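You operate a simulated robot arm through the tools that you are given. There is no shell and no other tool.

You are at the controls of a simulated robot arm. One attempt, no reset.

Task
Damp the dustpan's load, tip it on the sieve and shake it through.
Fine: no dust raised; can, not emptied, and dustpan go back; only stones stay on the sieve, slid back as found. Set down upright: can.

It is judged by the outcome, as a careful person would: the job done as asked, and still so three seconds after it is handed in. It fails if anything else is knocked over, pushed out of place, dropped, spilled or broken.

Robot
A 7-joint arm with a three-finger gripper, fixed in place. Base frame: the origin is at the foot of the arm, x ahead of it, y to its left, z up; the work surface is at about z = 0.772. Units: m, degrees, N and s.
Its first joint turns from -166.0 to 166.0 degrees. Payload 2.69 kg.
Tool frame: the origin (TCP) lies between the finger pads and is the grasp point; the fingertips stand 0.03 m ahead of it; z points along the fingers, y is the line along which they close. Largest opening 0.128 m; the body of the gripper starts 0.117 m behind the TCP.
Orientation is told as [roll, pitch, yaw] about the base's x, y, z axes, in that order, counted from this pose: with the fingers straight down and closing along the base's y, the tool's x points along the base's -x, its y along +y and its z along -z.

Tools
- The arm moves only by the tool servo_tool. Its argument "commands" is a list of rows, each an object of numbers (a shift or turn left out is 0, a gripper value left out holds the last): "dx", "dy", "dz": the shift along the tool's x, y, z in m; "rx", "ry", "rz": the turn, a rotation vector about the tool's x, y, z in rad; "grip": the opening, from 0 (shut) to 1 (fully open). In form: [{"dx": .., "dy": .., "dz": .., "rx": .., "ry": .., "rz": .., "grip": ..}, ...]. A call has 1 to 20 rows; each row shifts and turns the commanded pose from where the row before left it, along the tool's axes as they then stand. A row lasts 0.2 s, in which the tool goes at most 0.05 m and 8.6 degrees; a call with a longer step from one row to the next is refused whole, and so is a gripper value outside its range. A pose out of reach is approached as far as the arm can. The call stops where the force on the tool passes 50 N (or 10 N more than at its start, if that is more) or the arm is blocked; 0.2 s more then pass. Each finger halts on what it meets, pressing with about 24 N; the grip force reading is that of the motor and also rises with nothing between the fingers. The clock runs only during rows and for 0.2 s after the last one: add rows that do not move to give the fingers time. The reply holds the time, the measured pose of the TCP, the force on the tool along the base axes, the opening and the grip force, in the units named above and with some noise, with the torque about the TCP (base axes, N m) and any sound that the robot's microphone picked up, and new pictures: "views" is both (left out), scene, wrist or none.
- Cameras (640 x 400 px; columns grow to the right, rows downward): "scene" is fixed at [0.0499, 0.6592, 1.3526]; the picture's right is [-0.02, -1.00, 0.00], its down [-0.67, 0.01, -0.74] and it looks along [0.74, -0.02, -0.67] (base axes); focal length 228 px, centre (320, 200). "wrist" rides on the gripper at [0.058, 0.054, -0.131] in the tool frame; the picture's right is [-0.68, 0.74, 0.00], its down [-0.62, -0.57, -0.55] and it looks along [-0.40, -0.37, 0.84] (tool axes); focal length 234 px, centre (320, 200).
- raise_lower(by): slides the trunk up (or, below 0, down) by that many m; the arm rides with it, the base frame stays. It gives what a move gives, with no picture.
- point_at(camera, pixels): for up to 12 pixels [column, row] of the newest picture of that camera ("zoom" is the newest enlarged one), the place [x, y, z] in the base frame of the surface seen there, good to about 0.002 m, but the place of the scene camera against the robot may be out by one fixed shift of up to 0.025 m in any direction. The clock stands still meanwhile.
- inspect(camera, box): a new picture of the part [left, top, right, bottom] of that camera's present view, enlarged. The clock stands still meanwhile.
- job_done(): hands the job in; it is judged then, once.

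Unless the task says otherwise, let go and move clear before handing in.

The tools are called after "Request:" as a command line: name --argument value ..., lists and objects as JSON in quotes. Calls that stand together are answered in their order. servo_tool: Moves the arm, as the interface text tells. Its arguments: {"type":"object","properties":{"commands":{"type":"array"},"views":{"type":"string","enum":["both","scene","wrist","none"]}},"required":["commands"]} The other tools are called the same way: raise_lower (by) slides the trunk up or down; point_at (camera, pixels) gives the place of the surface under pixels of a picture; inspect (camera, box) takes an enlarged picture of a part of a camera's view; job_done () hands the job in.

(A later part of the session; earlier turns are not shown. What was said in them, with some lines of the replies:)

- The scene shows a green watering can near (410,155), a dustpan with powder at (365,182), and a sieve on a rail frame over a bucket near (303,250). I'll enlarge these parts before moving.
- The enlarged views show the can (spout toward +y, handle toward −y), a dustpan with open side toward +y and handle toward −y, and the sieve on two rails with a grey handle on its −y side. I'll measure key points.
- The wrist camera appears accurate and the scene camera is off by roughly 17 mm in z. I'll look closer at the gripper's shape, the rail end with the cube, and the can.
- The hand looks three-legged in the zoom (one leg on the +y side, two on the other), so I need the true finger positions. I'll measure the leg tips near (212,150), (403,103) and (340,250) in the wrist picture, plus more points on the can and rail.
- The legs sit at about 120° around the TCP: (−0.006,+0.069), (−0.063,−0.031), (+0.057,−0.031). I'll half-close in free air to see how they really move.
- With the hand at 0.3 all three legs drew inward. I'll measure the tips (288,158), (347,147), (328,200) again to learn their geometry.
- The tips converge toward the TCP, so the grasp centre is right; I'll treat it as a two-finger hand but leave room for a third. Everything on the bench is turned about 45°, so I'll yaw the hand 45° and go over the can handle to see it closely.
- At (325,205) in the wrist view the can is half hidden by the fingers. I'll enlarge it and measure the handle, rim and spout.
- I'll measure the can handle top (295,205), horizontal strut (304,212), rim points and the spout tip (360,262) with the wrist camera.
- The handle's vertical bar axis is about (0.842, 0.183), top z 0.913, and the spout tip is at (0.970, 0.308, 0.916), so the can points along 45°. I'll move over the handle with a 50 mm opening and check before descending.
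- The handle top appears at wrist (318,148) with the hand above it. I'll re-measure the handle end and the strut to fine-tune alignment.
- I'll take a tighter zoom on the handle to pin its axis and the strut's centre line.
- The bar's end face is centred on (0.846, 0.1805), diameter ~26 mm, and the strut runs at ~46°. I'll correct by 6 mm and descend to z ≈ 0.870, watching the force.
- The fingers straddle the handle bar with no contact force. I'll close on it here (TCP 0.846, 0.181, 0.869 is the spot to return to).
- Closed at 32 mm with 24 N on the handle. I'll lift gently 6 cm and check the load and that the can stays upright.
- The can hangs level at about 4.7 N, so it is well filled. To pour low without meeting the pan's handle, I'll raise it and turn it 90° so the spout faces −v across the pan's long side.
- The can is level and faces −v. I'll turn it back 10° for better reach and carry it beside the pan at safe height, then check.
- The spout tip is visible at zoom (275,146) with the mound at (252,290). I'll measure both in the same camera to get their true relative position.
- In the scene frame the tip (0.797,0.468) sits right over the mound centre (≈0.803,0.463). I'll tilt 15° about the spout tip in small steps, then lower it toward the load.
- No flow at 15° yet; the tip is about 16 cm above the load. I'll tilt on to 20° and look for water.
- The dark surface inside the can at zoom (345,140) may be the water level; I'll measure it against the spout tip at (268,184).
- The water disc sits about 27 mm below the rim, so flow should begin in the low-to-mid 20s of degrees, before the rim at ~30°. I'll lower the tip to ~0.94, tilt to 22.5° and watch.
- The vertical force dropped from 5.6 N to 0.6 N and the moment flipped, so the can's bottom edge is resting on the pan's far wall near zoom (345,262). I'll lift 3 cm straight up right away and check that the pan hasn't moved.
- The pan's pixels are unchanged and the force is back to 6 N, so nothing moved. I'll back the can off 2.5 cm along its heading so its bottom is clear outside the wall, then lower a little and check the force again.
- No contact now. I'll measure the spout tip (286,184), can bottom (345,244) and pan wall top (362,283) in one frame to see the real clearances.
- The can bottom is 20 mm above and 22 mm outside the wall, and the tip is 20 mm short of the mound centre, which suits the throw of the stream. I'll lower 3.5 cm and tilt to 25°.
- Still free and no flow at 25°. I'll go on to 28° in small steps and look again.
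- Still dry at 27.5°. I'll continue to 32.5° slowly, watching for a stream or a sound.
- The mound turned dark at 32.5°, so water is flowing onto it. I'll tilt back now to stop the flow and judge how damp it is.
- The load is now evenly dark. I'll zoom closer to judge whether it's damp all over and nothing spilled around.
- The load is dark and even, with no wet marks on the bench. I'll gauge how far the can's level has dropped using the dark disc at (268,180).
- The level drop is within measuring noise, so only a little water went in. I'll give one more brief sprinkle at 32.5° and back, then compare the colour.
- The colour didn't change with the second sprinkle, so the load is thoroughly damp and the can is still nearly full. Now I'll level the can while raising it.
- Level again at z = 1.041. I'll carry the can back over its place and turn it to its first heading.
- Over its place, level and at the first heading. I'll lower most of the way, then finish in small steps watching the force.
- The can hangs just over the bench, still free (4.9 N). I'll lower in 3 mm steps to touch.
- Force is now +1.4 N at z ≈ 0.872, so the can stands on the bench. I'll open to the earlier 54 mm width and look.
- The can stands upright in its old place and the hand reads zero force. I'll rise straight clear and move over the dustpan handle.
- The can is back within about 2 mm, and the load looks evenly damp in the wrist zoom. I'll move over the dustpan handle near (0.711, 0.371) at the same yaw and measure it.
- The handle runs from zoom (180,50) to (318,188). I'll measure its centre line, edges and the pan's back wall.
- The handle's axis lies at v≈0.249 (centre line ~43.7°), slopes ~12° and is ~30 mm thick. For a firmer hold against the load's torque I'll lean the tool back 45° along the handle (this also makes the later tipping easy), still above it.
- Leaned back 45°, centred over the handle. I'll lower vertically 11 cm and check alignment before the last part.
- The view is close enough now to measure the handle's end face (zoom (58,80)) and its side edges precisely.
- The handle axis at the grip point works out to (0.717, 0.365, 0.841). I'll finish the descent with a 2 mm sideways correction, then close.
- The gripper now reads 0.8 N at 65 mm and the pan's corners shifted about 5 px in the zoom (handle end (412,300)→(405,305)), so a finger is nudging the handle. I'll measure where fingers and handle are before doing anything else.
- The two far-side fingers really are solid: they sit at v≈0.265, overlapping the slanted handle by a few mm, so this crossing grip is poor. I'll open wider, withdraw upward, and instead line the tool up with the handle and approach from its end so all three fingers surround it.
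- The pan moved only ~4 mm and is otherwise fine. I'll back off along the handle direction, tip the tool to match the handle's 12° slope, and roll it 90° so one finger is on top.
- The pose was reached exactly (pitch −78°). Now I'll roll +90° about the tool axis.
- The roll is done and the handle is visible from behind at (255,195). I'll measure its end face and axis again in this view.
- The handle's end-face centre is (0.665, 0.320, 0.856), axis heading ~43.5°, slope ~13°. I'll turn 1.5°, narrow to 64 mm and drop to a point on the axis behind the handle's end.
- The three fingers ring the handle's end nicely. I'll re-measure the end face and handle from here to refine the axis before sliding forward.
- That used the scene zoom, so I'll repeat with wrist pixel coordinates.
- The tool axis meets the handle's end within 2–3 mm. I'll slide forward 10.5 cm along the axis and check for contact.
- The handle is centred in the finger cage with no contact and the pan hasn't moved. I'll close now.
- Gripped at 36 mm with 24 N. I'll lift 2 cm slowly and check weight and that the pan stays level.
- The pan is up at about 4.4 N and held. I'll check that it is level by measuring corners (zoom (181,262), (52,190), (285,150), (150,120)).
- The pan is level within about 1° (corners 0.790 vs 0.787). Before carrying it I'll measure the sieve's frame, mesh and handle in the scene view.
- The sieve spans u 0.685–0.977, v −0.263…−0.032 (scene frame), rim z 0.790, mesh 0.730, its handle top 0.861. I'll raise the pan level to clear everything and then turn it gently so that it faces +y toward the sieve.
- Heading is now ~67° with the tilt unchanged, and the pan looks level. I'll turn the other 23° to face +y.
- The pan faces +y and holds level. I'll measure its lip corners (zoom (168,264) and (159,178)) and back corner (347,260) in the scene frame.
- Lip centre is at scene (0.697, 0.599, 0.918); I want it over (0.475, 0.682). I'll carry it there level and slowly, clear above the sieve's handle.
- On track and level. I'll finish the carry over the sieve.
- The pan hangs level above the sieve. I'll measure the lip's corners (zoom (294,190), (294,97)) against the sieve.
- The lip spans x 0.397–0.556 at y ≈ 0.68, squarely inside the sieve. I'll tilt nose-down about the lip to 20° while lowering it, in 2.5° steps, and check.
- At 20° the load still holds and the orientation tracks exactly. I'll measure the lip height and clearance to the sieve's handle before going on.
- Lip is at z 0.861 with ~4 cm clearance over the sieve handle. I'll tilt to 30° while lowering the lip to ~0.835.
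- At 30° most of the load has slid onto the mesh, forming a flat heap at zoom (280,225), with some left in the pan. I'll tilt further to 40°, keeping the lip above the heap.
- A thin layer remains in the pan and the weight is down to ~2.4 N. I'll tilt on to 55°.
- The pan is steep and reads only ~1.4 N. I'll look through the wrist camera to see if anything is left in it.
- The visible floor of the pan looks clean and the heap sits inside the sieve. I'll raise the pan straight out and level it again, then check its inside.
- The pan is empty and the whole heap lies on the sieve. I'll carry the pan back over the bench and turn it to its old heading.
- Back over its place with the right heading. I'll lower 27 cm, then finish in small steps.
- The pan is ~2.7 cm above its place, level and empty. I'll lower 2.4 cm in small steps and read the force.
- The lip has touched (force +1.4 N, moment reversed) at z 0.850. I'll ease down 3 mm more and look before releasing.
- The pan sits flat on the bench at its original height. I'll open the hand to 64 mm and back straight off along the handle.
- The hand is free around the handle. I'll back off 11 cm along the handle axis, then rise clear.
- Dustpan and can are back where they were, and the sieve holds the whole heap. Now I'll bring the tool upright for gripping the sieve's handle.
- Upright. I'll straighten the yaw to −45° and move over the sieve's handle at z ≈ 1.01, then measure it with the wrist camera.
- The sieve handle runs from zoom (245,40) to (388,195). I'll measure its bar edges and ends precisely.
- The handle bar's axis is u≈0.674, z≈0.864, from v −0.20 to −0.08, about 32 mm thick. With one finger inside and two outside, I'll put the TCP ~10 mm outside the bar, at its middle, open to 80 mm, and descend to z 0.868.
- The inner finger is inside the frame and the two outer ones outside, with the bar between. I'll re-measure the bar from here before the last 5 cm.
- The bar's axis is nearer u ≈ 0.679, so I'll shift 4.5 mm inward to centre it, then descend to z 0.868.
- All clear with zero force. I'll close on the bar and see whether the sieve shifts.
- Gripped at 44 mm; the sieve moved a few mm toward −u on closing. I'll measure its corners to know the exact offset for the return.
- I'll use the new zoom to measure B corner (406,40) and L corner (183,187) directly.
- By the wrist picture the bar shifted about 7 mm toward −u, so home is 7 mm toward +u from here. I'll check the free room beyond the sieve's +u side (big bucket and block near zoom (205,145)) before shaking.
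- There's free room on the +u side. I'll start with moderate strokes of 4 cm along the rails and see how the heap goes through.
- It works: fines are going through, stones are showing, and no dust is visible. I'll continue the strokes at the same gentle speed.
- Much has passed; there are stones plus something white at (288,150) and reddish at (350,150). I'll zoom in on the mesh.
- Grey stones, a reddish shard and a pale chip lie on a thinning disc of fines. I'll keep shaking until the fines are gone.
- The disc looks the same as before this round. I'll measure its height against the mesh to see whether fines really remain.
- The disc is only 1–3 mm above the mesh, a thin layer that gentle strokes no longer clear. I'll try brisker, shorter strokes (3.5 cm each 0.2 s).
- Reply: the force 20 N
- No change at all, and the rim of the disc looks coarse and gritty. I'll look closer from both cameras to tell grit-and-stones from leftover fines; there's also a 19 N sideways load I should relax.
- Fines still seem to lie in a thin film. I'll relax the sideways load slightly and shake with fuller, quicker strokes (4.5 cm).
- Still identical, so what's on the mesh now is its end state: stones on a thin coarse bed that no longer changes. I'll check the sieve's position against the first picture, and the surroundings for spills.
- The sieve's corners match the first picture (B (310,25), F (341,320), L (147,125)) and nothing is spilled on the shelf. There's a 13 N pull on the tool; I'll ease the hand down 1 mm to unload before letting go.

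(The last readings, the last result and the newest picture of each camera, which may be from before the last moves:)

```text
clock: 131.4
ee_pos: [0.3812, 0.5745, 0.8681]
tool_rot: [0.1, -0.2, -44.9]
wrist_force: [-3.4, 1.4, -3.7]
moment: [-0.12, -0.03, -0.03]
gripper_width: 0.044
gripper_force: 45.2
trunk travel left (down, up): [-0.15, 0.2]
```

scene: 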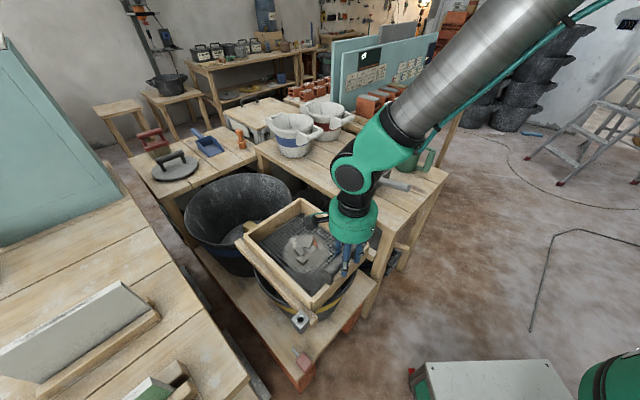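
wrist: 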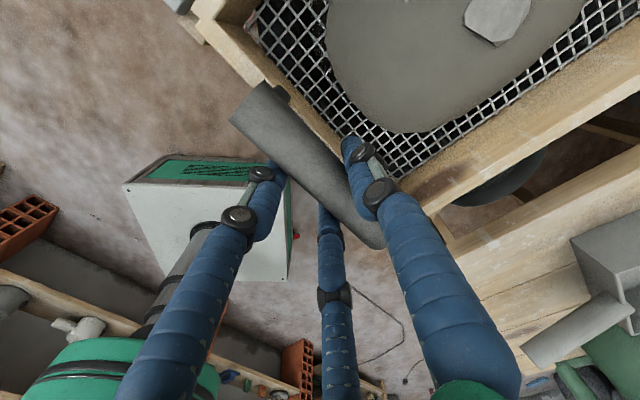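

Nearly unloaded (−3.7 N). I'll open the hand to 80 mm and check that the sieve stays put.

Request:
servo_tool --commands '[{"grip": 0.4}, {"grip": 0.5}, {"grip": 0.63}, {"grip": 0.63}, {}]' --views "both"

Request:
inspect --camera "wrist" --box '[200, 60, 440, 260]'

Request:
inspect --camera "scene" --box '[225, 190, 385, 330]'

```text
clock: 132.6
ee_pos: [0.3799, 0.5742, 0.8682]
tool_rot: [-0.1, -0.1, -45.0]
wrist_force: [-0.7, 0.7, 0.4]
moment: [0.0, -0.02, 0.0]
gripper_width: 0.0807
gripper_force: 0.1
trunk travel left (down, up): [-0.15, 0.2]
```

scene: 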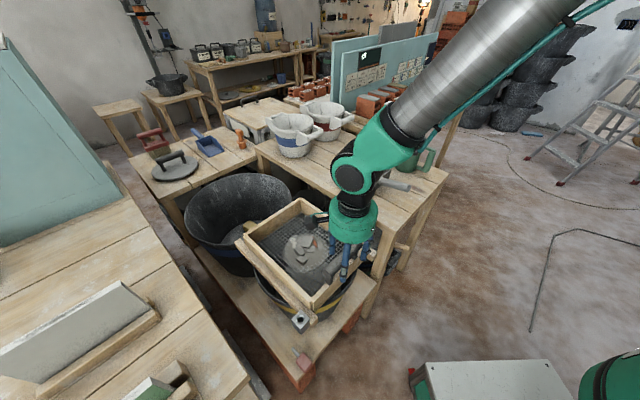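
wrist: 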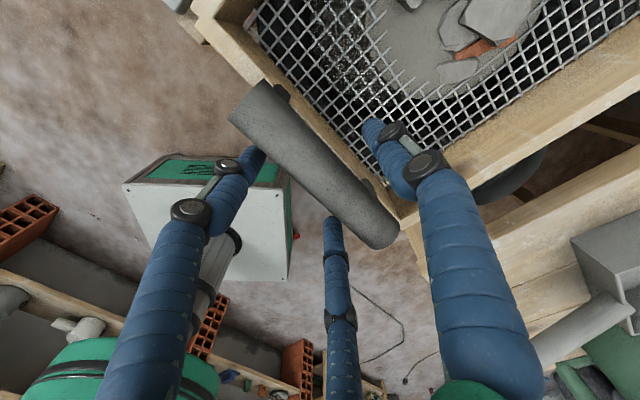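

```text
2.00 times, centred on (320, 160) of wrist
```

zoom: 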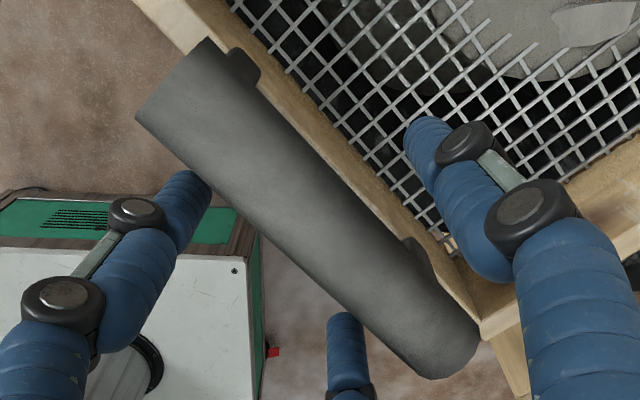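

```text
2.86 times, centred on (305, 260) of scene
```

zoom: 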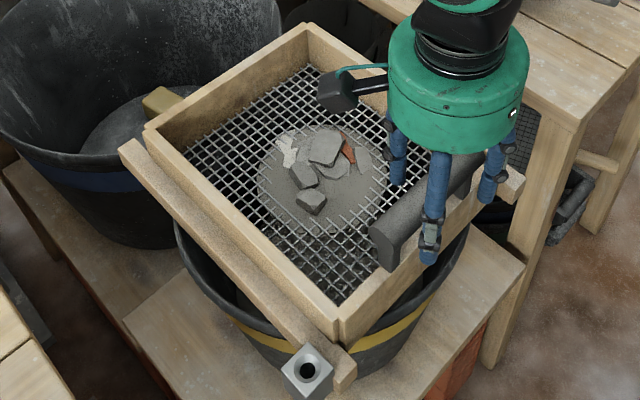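

Released with the sieve in place. I'll rise straight up clear of the handle and take a good look down at the mesh.

Request:
servo_tool --commands '[{"dz": -0.015}, {"dz": -0.03}, {"dz": -0.035}, {"dz": -0.035}, {"dz": -0.035}, {"dz": -0.035}, {"dy": -0.03}, {"dy": -0.03}, {"dy": -0.03}, {}]' --views "both"

Request:
inspect --camera "scene" --box '[225, 190, 385, 330]'

Request:
inspect --camera "scene" --box '[284, 228, 332, 268]'

```text
clock: 134.8
ee_pos: [0.3173, 0.5107, 1.0537]
tool_rot: [0.0, 0.0, -45.0]
wrist_force: [-0.9, 0.1, 0.1]
moment: [0.01, -0.03, 0.03]
gripper_width: 0.0806
gripper_force: 0.0
trunk travel left (down, up): [-0.15, 0.2]
```

scene: 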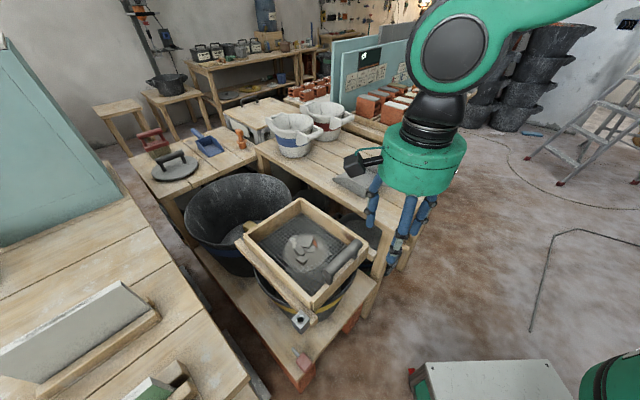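
wrist: 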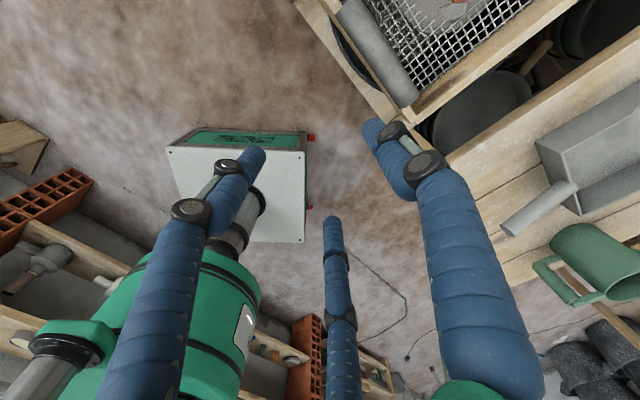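

```text
2.86 times, centred on (305, 260) of scene
```

zoom: 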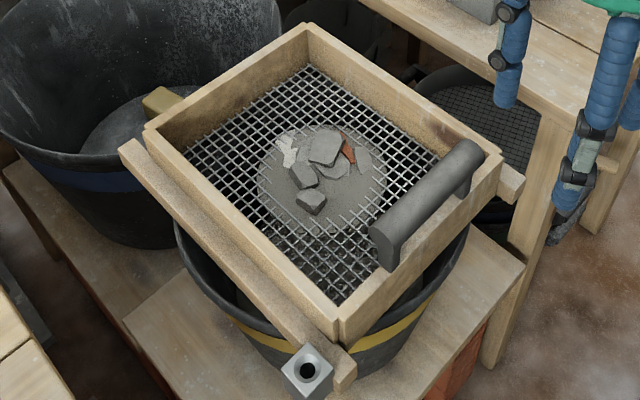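

```text
10.00 times, centred on (308, 248) of scene
```

zoom: 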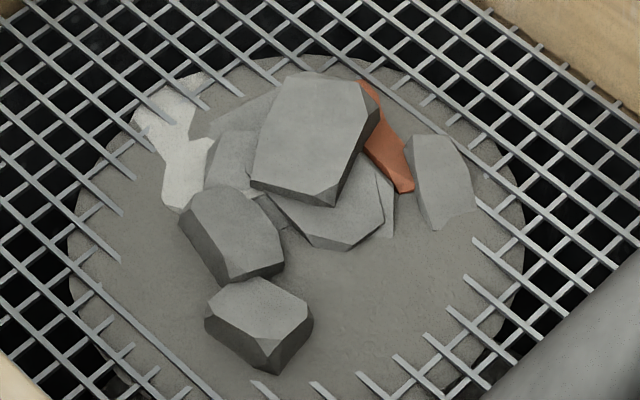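

The sieve's corners and handle match the first picture to about a millimetre, with stones left on it. I'll rise clear out of the view and do a last check of can, pan and sieve.

Request:
servo_tool --commands '[{"dz": -0.03}, {"dz": -0.04}, {"dz": -0.04}, {"dx": -0.02, "dy": -0.03, "dz": -0.02}, {"dx": -0.03, "dy": -0.03}, {"dx": -0.03, "dy": -0.03}, {"dx": -0.03, "dy": -0.03}, {}]' --views "both"

Request:
inspect --camera "scene" --box '[320, 120, 460, 210]'

Request:
inspect --camera "scene" --box '[220, 180, 400, 340]'

```text
clock: 136.6
ee_pos: [0.3104, 0.3476, 1.1831]
tool_rot: [0.0, 0.0, -44.9]
wrist_force: [0.3, -0.6, 0.9]
moment: [0.08, -0.03, 0.0]
gripper_width: 0.0805
gripper_force: 0.0
trunk travel left (down, up): [-0.15, 0.2]
```

scene: 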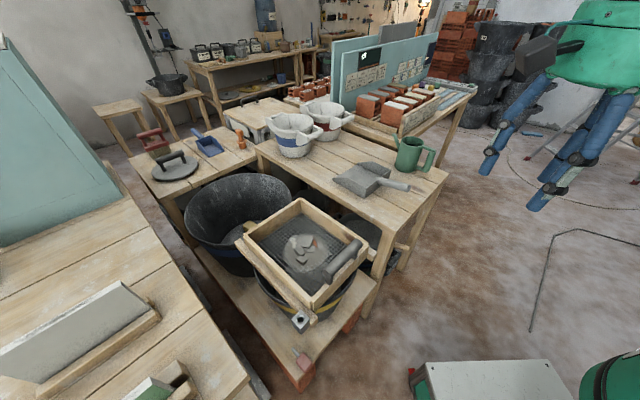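
wrist: 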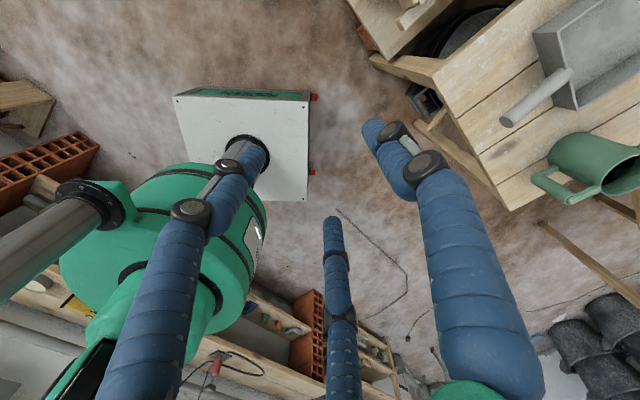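

```text
4.44 times, centred on (390, 165) of scene
```

zoom: 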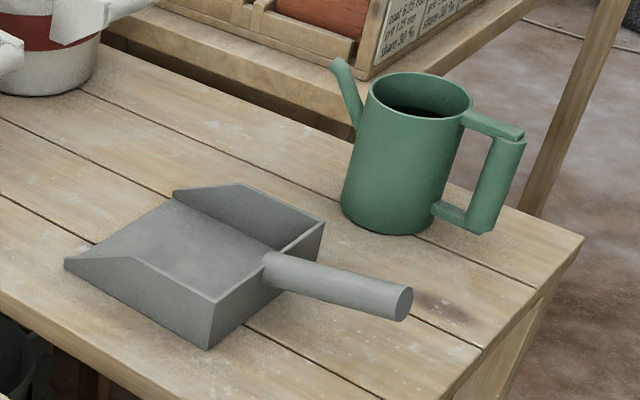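

```text
2.50 times, centred on (310, 260) of scene
```

zoom: 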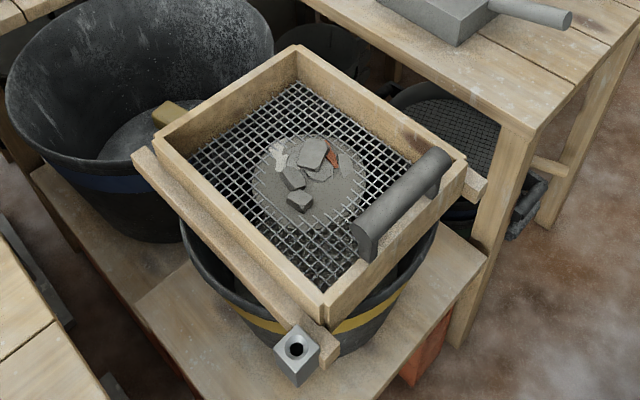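

Everything stands where it was. One last check: I'll measure the bucket's content through the open mesh and the film on the mesh, to be sure the fines really went down.

Request:
point_at --camera "scene" --pixels '[[324, 278], [305, 281], [318, 272], [304, 262], [300, 266], [310, 270], [296, 240], [310, 256], [322, 256], [300, 254], [312, 244], [326, 262]]'

Request:
inspect --camera "scene" --box '[280, 240, 350, 300]'

```text
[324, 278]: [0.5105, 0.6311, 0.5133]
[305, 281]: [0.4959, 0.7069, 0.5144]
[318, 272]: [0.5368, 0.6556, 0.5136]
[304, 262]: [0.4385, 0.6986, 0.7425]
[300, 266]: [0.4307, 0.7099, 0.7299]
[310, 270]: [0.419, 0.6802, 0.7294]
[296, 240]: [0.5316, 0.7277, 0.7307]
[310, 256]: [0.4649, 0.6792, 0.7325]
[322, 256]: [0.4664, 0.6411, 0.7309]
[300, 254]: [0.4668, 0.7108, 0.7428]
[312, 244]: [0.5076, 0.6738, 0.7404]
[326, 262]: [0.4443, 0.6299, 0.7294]
```

```text
6.67 times, centred on (315, 270) of scene
```

zoom: 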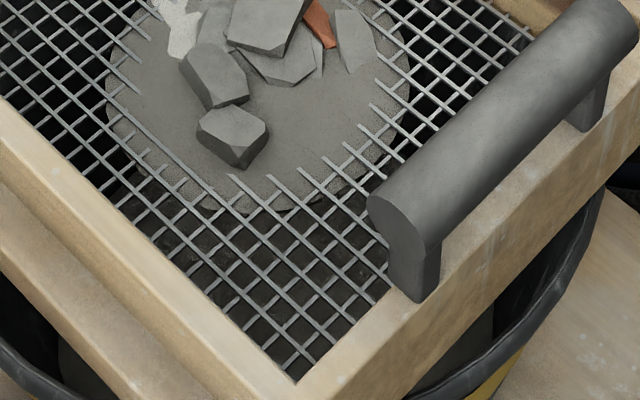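

The bucket's content rose from 0.506 to 0.514 while the mesh keeps only the stones on their thin bed. I'll compare the sieve's corner positions with the first measurement one final time.

Request:
inspect --camera "scene" --box '[225, 190, 385, 330]'

Request:
point_at --camera "zoom" --pixels '[[310, 30], [153, 130], [341, 318], [500, 158], [478, 150], [395, 228], [128, 148], [345, 370]]'

```text
2.86 times, centred on (305, 260) of scene
```

zoom: 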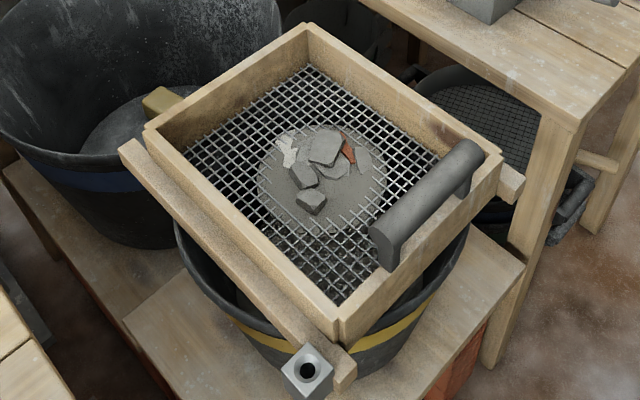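

```text
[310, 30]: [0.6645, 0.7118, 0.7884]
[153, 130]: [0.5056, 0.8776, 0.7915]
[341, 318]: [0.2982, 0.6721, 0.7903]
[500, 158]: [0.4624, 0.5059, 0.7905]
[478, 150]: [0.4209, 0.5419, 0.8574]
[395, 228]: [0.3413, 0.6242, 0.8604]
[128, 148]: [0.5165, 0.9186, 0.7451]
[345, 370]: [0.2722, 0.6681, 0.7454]
```

The sieve is back exactly as found, with the stones left on it. The can is upright and still well filled, the empty pan is in its place and the hand is clear, so I'm handing in.

Request:
job_done

```text
The job is handed in.
```

I damped the load, tipped it on the sieve, shook it through and handed the job in. One point is uncertain: a thin film is still on the mesh under the stones, and I couldn't tell whether it is leftover fines.

- **Damping:** I poured two short sprinkles from the can. The load turned evenly dark, the second sprinkle changed nothing more, and I saw no wet marks on the bench.
- **Can:** It stands upright in its place, within about 2 mm, and its water level had barely dropped.
- **Dustpan:** It went back empty, within about 4 mm. While pouring, the can's bottom rested briefly on its far wall without moving it. A finger nudged it a few millimetres on my first try at the handle.
- **Sieve:** Its corners match the first measurement to about 2 mm. I saw no dust and no spill on the shelf.
- **What stayed on the sieve:** Grey stones, a reddish shard and a pale chip, lying on a disc 1–3 mm thick. The disc did not change over the last three rounds of shaking, including faster and longer strokes. The bucket's content rose about 8 mm, so most of the fines went through.
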